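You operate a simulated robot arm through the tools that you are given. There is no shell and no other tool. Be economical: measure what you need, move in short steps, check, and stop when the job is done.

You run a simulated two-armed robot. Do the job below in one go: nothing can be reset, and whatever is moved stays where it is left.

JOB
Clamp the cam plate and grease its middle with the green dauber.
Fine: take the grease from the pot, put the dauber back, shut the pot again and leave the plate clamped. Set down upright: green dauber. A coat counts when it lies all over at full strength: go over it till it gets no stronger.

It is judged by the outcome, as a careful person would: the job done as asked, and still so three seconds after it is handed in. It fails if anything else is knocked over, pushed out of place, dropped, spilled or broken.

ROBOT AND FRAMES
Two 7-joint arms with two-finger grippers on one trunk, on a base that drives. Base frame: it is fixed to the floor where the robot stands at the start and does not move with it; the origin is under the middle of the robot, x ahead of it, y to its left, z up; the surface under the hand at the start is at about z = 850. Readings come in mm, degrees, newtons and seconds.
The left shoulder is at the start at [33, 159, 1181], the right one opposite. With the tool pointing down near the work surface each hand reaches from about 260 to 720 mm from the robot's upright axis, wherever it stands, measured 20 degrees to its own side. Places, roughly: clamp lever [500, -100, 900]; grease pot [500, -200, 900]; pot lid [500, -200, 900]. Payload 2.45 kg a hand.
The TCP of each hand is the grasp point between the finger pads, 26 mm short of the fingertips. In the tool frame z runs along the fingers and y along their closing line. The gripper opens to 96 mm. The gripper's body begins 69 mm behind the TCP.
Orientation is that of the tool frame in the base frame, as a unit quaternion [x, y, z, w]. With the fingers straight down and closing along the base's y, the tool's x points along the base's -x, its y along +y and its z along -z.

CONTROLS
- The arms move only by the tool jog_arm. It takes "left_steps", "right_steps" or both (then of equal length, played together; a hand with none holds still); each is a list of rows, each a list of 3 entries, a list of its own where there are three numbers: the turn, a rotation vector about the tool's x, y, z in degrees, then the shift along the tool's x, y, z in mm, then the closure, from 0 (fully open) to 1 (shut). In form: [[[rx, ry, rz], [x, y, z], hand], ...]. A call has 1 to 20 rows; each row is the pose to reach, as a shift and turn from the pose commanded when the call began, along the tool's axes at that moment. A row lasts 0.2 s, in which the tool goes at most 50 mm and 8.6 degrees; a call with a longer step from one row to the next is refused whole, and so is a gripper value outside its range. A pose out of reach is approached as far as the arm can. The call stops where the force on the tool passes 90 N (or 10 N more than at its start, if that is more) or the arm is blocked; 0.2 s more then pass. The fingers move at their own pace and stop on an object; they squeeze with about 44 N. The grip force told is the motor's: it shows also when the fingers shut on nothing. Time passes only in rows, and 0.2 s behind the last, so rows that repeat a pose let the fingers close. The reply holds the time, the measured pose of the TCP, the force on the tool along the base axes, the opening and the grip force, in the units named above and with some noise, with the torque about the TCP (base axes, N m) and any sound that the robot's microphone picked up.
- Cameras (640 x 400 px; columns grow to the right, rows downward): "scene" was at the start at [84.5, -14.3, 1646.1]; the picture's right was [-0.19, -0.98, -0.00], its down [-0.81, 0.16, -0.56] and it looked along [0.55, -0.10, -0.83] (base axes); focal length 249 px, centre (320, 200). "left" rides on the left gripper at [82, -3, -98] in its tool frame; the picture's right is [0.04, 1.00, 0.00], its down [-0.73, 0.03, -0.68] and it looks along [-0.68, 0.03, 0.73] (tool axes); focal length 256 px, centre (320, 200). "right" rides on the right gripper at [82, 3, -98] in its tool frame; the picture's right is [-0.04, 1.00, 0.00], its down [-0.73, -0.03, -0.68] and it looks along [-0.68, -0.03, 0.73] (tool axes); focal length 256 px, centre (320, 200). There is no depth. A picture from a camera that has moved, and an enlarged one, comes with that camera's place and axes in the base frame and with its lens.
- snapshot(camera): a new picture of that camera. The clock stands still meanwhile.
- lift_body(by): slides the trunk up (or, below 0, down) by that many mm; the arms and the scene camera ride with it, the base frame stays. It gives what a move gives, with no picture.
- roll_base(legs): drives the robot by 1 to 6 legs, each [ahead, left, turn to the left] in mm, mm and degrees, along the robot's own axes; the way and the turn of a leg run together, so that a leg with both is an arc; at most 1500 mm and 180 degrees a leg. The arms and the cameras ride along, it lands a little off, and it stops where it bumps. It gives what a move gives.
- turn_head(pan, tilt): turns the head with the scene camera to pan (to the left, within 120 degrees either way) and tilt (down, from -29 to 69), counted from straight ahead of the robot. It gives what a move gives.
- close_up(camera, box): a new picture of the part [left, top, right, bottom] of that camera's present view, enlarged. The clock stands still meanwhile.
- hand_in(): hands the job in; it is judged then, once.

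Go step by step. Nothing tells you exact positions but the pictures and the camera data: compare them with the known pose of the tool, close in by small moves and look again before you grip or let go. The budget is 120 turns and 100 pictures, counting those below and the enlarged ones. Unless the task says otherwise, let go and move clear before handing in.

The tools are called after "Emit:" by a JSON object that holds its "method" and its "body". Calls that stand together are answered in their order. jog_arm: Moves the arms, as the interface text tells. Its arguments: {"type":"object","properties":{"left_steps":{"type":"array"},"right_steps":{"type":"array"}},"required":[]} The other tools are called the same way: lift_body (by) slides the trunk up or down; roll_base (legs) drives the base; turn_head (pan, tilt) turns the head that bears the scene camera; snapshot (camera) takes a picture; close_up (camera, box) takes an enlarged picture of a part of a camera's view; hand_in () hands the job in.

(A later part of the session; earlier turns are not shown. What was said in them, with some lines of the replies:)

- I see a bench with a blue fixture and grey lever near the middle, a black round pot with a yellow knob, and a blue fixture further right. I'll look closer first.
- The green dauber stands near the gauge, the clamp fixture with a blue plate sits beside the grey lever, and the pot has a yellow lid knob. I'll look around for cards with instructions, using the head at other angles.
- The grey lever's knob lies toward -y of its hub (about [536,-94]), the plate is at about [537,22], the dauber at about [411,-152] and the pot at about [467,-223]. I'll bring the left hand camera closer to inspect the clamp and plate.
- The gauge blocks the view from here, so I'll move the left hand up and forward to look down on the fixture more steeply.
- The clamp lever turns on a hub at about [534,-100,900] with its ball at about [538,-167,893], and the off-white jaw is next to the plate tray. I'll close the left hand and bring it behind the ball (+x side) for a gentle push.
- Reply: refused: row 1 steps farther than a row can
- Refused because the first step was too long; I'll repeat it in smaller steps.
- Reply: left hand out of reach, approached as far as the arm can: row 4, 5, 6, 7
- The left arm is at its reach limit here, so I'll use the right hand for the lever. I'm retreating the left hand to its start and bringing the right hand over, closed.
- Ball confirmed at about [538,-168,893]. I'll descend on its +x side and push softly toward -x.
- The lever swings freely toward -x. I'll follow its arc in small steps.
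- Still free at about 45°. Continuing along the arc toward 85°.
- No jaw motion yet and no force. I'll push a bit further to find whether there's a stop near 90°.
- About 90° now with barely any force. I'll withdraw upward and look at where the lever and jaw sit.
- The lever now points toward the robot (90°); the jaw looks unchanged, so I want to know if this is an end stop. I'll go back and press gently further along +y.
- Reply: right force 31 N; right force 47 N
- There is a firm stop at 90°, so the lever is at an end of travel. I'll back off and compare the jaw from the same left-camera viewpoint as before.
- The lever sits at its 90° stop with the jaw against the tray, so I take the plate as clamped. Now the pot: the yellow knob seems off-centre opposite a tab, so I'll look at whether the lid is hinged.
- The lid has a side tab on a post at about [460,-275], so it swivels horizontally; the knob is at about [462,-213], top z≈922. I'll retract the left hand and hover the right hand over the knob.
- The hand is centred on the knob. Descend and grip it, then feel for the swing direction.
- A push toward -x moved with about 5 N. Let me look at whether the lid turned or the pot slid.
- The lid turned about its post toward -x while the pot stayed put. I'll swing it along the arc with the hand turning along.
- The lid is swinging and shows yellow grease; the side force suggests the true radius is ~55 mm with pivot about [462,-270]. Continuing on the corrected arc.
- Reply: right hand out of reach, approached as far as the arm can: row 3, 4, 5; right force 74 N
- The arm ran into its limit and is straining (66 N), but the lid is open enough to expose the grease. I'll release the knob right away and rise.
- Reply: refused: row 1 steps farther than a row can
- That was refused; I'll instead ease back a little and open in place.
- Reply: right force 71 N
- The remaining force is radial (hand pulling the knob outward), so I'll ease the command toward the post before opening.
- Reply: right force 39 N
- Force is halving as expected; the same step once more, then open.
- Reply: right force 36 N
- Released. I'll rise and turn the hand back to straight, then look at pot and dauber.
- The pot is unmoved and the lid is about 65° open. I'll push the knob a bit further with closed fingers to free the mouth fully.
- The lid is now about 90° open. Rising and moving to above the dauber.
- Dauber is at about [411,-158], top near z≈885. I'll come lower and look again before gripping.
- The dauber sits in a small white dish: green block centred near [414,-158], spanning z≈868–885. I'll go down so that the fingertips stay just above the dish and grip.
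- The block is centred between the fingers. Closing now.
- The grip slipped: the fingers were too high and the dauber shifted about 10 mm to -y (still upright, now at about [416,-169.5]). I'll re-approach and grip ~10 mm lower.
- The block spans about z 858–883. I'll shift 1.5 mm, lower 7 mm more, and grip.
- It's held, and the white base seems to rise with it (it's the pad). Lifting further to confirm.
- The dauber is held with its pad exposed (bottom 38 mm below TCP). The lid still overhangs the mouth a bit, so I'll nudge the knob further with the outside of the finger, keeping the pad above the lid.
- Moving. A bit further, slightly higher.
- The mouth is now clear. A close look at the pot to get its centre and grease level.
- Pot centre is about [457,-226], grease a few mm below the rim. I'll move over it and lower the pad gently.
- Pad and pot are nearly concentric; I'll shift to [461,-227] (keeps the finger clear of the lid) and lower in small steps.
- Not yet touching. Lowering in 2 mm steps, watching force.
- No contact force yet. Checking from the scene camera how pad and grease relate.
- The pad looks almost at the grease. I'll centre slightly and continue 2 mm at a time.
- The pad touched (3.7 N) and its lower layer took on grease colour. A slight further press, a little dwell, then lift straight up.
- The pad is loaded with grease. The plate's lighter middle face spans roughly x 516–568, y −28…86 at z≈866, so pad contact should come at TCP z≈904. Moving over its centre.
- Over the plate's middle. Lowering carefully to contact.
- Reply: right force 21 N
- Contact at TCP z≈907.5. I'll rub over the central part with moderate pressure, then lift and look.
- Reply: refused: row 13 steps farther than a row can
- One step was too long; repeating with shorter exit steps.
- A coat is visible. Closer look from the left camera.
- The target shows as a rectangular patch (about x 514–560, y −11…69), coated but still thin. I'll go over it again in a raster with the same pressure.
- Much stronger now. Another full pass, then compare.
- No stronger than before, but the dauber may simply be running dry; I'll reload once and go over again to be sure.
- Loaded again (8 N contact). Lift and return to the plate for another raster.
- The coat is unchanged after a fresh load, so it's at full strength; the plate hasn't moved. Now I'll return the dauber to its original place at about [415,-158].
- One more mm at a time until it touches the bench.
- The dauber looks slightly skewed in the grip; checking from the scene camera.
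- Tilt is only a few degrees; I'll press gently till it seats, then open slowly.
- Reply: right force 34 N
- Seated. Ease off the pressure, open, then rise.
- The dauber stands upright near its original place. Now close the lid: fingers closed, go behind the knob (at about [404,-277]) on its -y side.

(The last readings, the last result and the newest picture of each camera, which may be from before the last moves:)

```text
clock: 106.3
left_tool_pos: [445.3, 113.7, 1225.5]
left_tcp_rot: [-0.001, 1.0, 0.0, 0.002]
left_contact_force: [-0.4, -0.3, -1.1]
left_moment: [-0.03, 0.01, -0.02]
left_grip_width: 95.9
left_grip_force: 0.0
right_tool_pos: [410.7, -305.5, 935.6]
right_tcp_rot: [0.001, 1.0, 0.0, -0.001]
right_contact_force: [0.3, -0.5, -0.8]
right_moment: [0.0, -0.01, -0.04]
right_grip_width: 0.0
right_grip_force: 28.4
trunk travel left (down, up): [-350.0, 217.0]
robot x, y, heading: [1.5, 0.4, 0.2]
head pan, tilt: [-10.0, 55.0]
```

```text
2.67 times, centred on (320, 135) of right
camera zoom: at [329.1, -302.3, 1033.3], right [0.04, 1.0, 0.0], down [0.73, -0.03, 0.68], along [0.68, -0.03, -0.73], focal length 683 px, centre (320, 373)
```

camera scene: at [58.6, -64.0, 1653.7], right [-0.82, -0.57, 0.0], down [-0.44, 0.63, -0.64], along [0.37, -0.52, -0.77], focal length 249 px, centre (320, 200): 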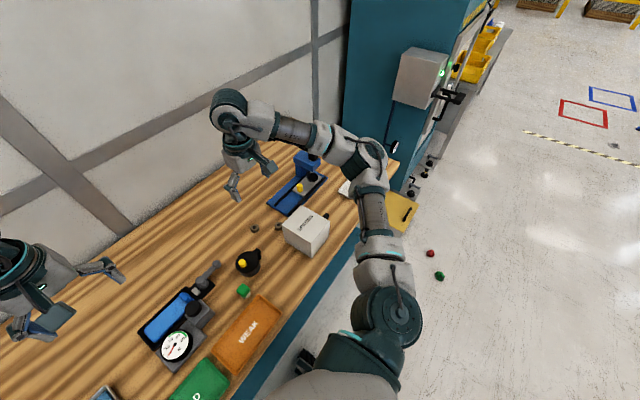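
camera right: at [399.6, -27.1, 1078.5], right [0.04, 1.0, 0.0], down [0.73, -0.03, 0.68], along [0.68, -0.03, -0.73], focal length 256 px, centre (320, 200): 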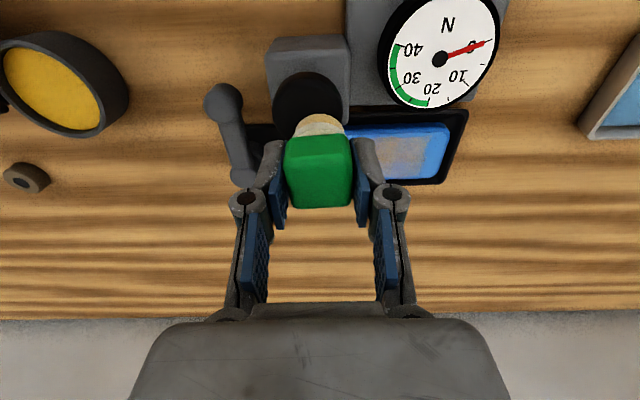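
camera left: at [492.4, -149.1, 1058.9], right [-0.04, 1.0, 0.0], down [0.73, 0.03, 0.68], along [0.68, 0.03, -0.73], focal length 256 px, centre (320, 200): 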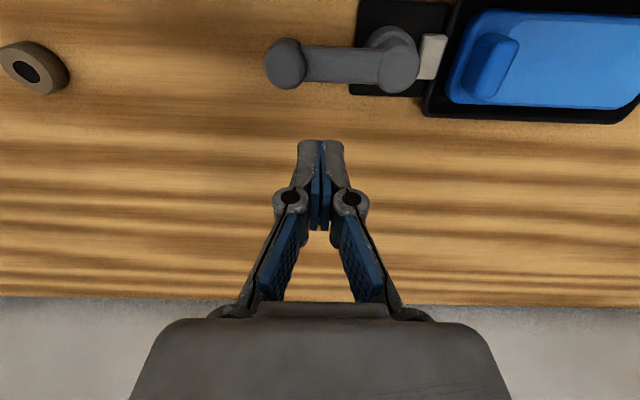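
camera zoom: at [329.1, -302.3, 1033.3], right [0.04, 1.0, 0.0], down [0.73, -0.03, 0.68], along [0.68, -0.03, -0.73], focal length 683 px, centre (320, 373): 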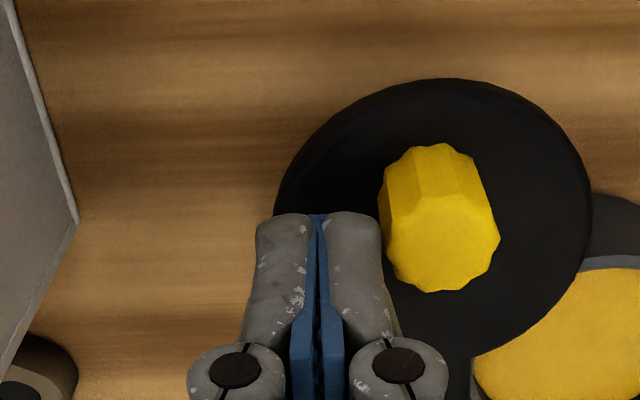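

Just behind the knob. I'll push it along the arc back toward closed, in gentle steps.

Emit:
{"method": "jog_arm", "body": {"right_steps": [[[0, 0, 0], [8, 0, 0], 1], [[0, 0, 0], [10, 7.5, 0], 1], [[0, 0, 0], [12.5, 15.5, 0], 1], [[0, 0, 0], [14.2, 24, 0], 1], [[0, 0, 0], [14.3, 32, 0], 1], [[0, 0, 0], [13.7, 40.9, 0], 1], [[0, 0, 0], [11.6, 49, 0], 1], [[0, 0, 0], [8.9, 57.1, 0], 1], [[0, 0, 0], [4.8, 64.6, 0], 1], [[0, 0, 0], [-0.1, 71.5, 0], 1], [[0, 0, 0], [-0.1, 71.5, 0], 1]]}}

Emit:
{"method": "close_up", "body": {"camera": "right", "box": [160, 40, 480, 240]}}

```text
clock: 108.7
left_tool_pos: [444.3, 114.2, 1226.5]
left_tcp_rot: [-0.001, 1.0, 0.0, 0.001]
left_contact_force: [-0.5, -0.1, -0.1]
left_moment: [-0.01, -0.03, -0.01]
left_grip_width: 96.0
left_grip_force: 0.1
right_tool_pos: [410.8, -234.1, 935.1]
right_tcp_rot: [0.001, 1.0, 0.0, 0.0]
right_contact_force: [0.1, -0.3, 0.0]
right_moment: [-0.03, 0.02, -0.03]
right_grip_width: 0.0
right_grip_force: 28.4
trunk travel left (down, up): [-350.0, 217.0]
robot x, y, heading: [0.7, 1.9, -0.0]
head pan, tilt: [-10.0, 55.0]
```

```text
2.00 times, centred on (320, 140) of right
camera zoom: at [329.6, -230.7, 1033.6], right [0.04, 1.0, 0.0], down [0.73, -0.03, 0.68], along [0.68, -0.03, -0.73], focal length 512 px, centre (320, 320)
```

zoom: 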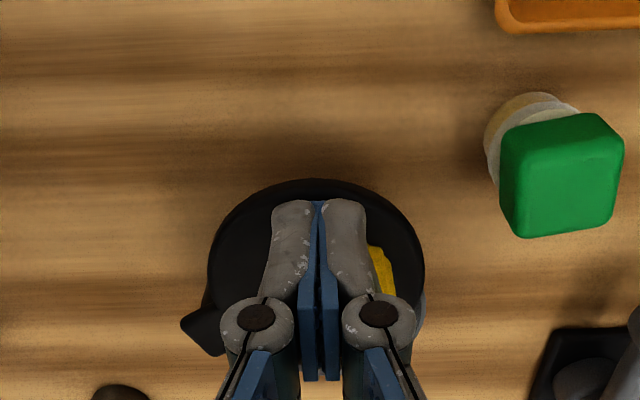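

Nearly closed. Continuing to the closed position.

Emit:
{"method": "jog_arm", "body": {"right_steps": [[[0, 0, 0], [-6, 6.3, 0], 1], [[0, 0, 0], [-12.3, 11.6, 0], 1], [[0, 0, 0], [-19.5, 16.2, 0], 1], [[0, 0, 0], [-25, 19, 0], 1], [[0, 0, 0], [-28, 19.7, 0], 1], [[0, 0, 0], [-28, 19.7, 0], 1]]}}

Emit:
{"method": "jog_arm", "body": {"right_steps": [[[0, 0, 0], [-1.5, 0, 0], 1], [[0, 0, 0], [-3, 0, 0], 1], [[0, 0, 0], [-3, 0, 0], 1]]}}

```text
clock: 110.1
left_tool_pos: [445.6, 112.9, 1225.7]
left_tcp_rot: [-0.001, 1.0, -0.001, 0.001]
left_contact_force: [0.4, 0.7, 0.3]
left_moment: [0.01, 0.0, 0.01]
left_grip_width: 95.9
left_grip_force: 0.0
right_tool_pos: [439.6, -213.3, 935.9]
right_tcp_rot: [0.0, 1.0, 0.0, 0.0]
right_contact_force: [-0.8, -0.2, -0.3]
right_moment: [-0.01, -0.02, 0.0]
right_grip_width: 0.1
right_grip_force: 29.3
trunk travel left (down, up): [-350.0, 217.0]
robot x, y, heading: [-0.7, 2.0, -0.0]
head pan, tilt: [-10.0, 55.0]
```

```text
clock: 110.9
left_tool_pos: [443.3, 113.0, 1225.4]
left_tcp_rot: [-0.001, 1.0, 0.0, 0.002]
left_contact_force: [0.3, -0.1, -0.6]
left_moment: [-0.01, 0.04, -0.03]
left_grip_width: 95.7
left_grip_force: 0.0
right_tool_pos: [442.3, -214.5, 935.1]
right_tcp_rot: [0.0, 1.0, -0.001, -0.001]
right_contact_force: [-8.7, 1.2, -1.9]
right_moment: [-0.05, 0.2, 0.03]
right_grip_width: 6.1
right_grip_force: 28.5
trunk travel left (down, up): [-350.0, 217.0]
robot x, y, heading: [-0.1, 0.3, 0.1]
head pan, tilt: [-10.0, 55.0]
```

The lid hit its stop (≈9 N). Backing off, rising, and checking everything.

Emit:
{"method": "jog_arm", "body": {"right_steps": [[[0, 0, 0], [6, 0, 0], 1], [[0, 0, 0], [12, 0, 0], 1], [[0, 0, 0], [12, 0, -35], 1], [[0, 0, 0], [12, 0, -80], 1], [[0, 0, 0], [12, -35, -110], 0.7], [[0, 0, 0], [5, -75, -140], 0.4], [[0, 0, 0], [0, -110, -170], 0], [[0, 0, 0], [0, -110, -200], 0], [[0, 0, 0], [0, -110, -200], 0]]}}

Emit:
{"method": "snapshot", "body": {"camera": "scene"}}

Emit:
{"method": "close_up", "body": {"camera": "scene", "box": [250, 180, 410, 280]}}

Emit:
{"method": "close_up", "body": {"camera": "scene", "box": [335, 205, 399, 245]}}

```text
refused: row 6 steps farther than a row can; nothing moved
```

```text
16 pictures are left
camera scene: at [83.4, -11.8, 1647.2], right [-0.17, -0.98, 0.0], down [-0.81, 0.14, -0.57], along [0.56, -0.1, -0.82], focal length 249 px, centre (320, 200)
```

scene: 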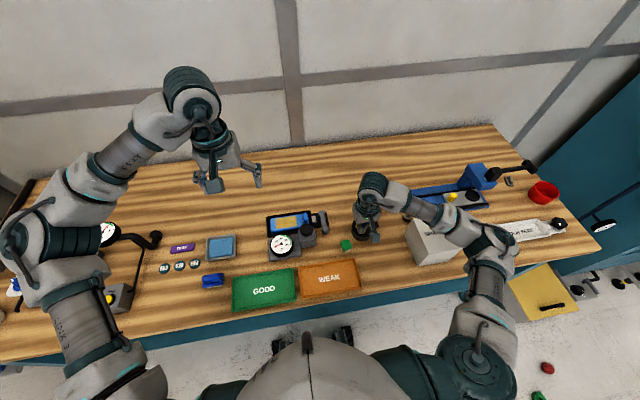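

```text
4.00 times, centred on (330, 230) of scene
camera zoom: at [83.4, -11.8, 1647.2], right [-0.17, -0.98, 0.0], down [-0.81, 0.14, -0.57], along [0.56, -0.1, -0.82], focal length 996 px, centre (280, 80)
```

zoom: 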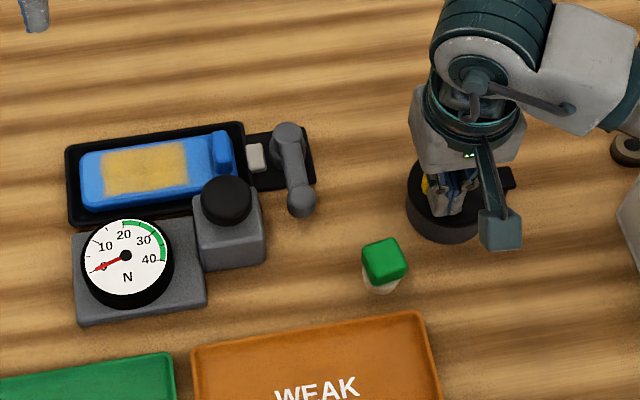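

```text
10.00 times, centred on (367, 225) of scene
camera zoom: at [83.4, -11.8, 1647.2], right [-0.17, -0.98, 0.0], down [-0.81, 0.14, -0.57], along [0.56, -0.1, -0.82], focal length 2489 px, centre (-150, -50)
```

zoom: 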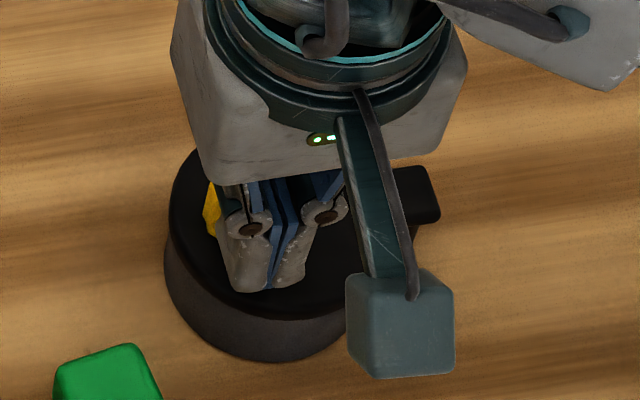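

The lid looks aligned with the pot again and the dauber is upright in its old spot. Retreating with shorter steps.

Emit:
{"method": "jog_arm", "body": {"right_steps": [[[0, 0, 0], [6, 0, 0], 1], [[0, 0, 0], [12, 0, 0], 1], [[0, 0, 0], [12, 0, -35], 1], [[0, 0, 0], [12, 0, -75], 1], [[0, 0, 0], [12, -25, -105], 0.7], [[0, 0, 0], [8, -55, -135], 0.4], [[0, 0, 0], [4, -85, -165], 0], [[0, 0, 0], [0, -110, -195], 0], [[0, 0, 0], [0, -110, -220], 0], [[0, 0, 0], [0, -110, -220], 0]]}}

Emit:
{"method": "close_up", "body": {"camera": "scene", "box": [335, 205, 399, 245]}}

Emit:
{"method": "snapshot", "body": {"camera": "right"}}

```text
clock: 113.1
left_tool_pos: [446.4, 114.1, 1225.8]
left_tcp_rot: [-0.001, 1.0, 0.001, 0.001]
left_contact_force: [-0.1, 0.3, -0.3]
left_moment: [0.02, 0.01, -0.02]
left_grip_width: 96.1
left_grip_force: 0.0
right_tool_pos: [443.0, -323.9, 1155.9]
right_tcp_rot: [0.0, 1.0, 0.0, 0.0]
right_contact_force: [0.2, -0.6, -0.8]
right_moment: [0.02, -0.02, -0.02]
right_grip_width: 96.0
right_grip_force: 0.0
trunk travel left (down, up): [-350.0, 217.0]
robot x, y, heading: [1.0, -1.9, 0.0]
head pan, tilt: [-10.0, 55.0]
```

```text
10.00 times, centred on (367, 225) of scene
camera zoom: at [85.5, -11.4, 1647.1], right [-0.17, -0.98, 0.0], down [-0.81, 0.14, -0.57], along [0.56, -0.1, -0.82], focal length 2489 px, centre (-150, -50)
```

zoom: 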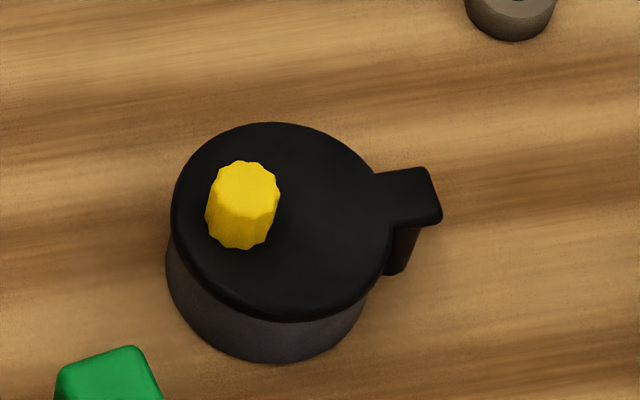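

```text
12 pictures are left
camera right: at [362.0, -320.1, 1254.0], right [0.04, 1.0, 0.0], down [0.73, -0.03, 0.68], along [0.68, -0.03, -0.73], focal length 256 px, centre (320, 200)
```

right: 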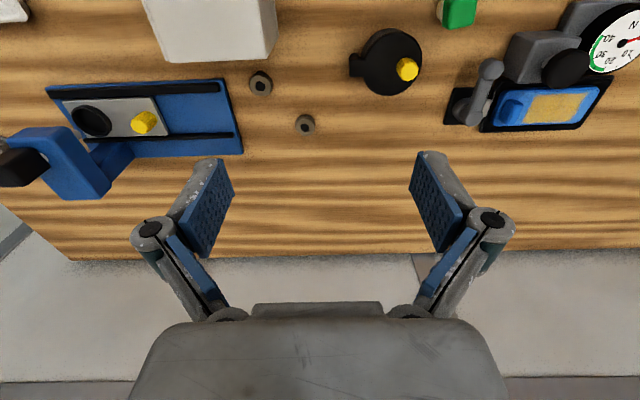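

The grease pot is shut again with its lid and knob back where they started. The dauber is upright at its old spot, the lever is at its clamped stop, the coat is uniform and both hands are clear, so I'm handing in.

Emit:
{"method": "hand_in", "body": {}}

```text
The job is handed in.
```

I clamped the cam plate and greased its middle with the green dauber until it got no stronger. A fresh load of grease and another pass made no visible difference.

- **Clamp:** The lever is at a firm stop, 90° from where it started, and I left it there. I couldn't see the jaw clearly move. I take the plate as clamped because it stayed put while I rubbed it.
- **Dauber:** It slipped from the first grip and slid about 10 mm without falling. I set it back upright within a few millimetres of its original spot, turned slightly.
- **Pot:** The lid is shut, and the pot hasn't moved.
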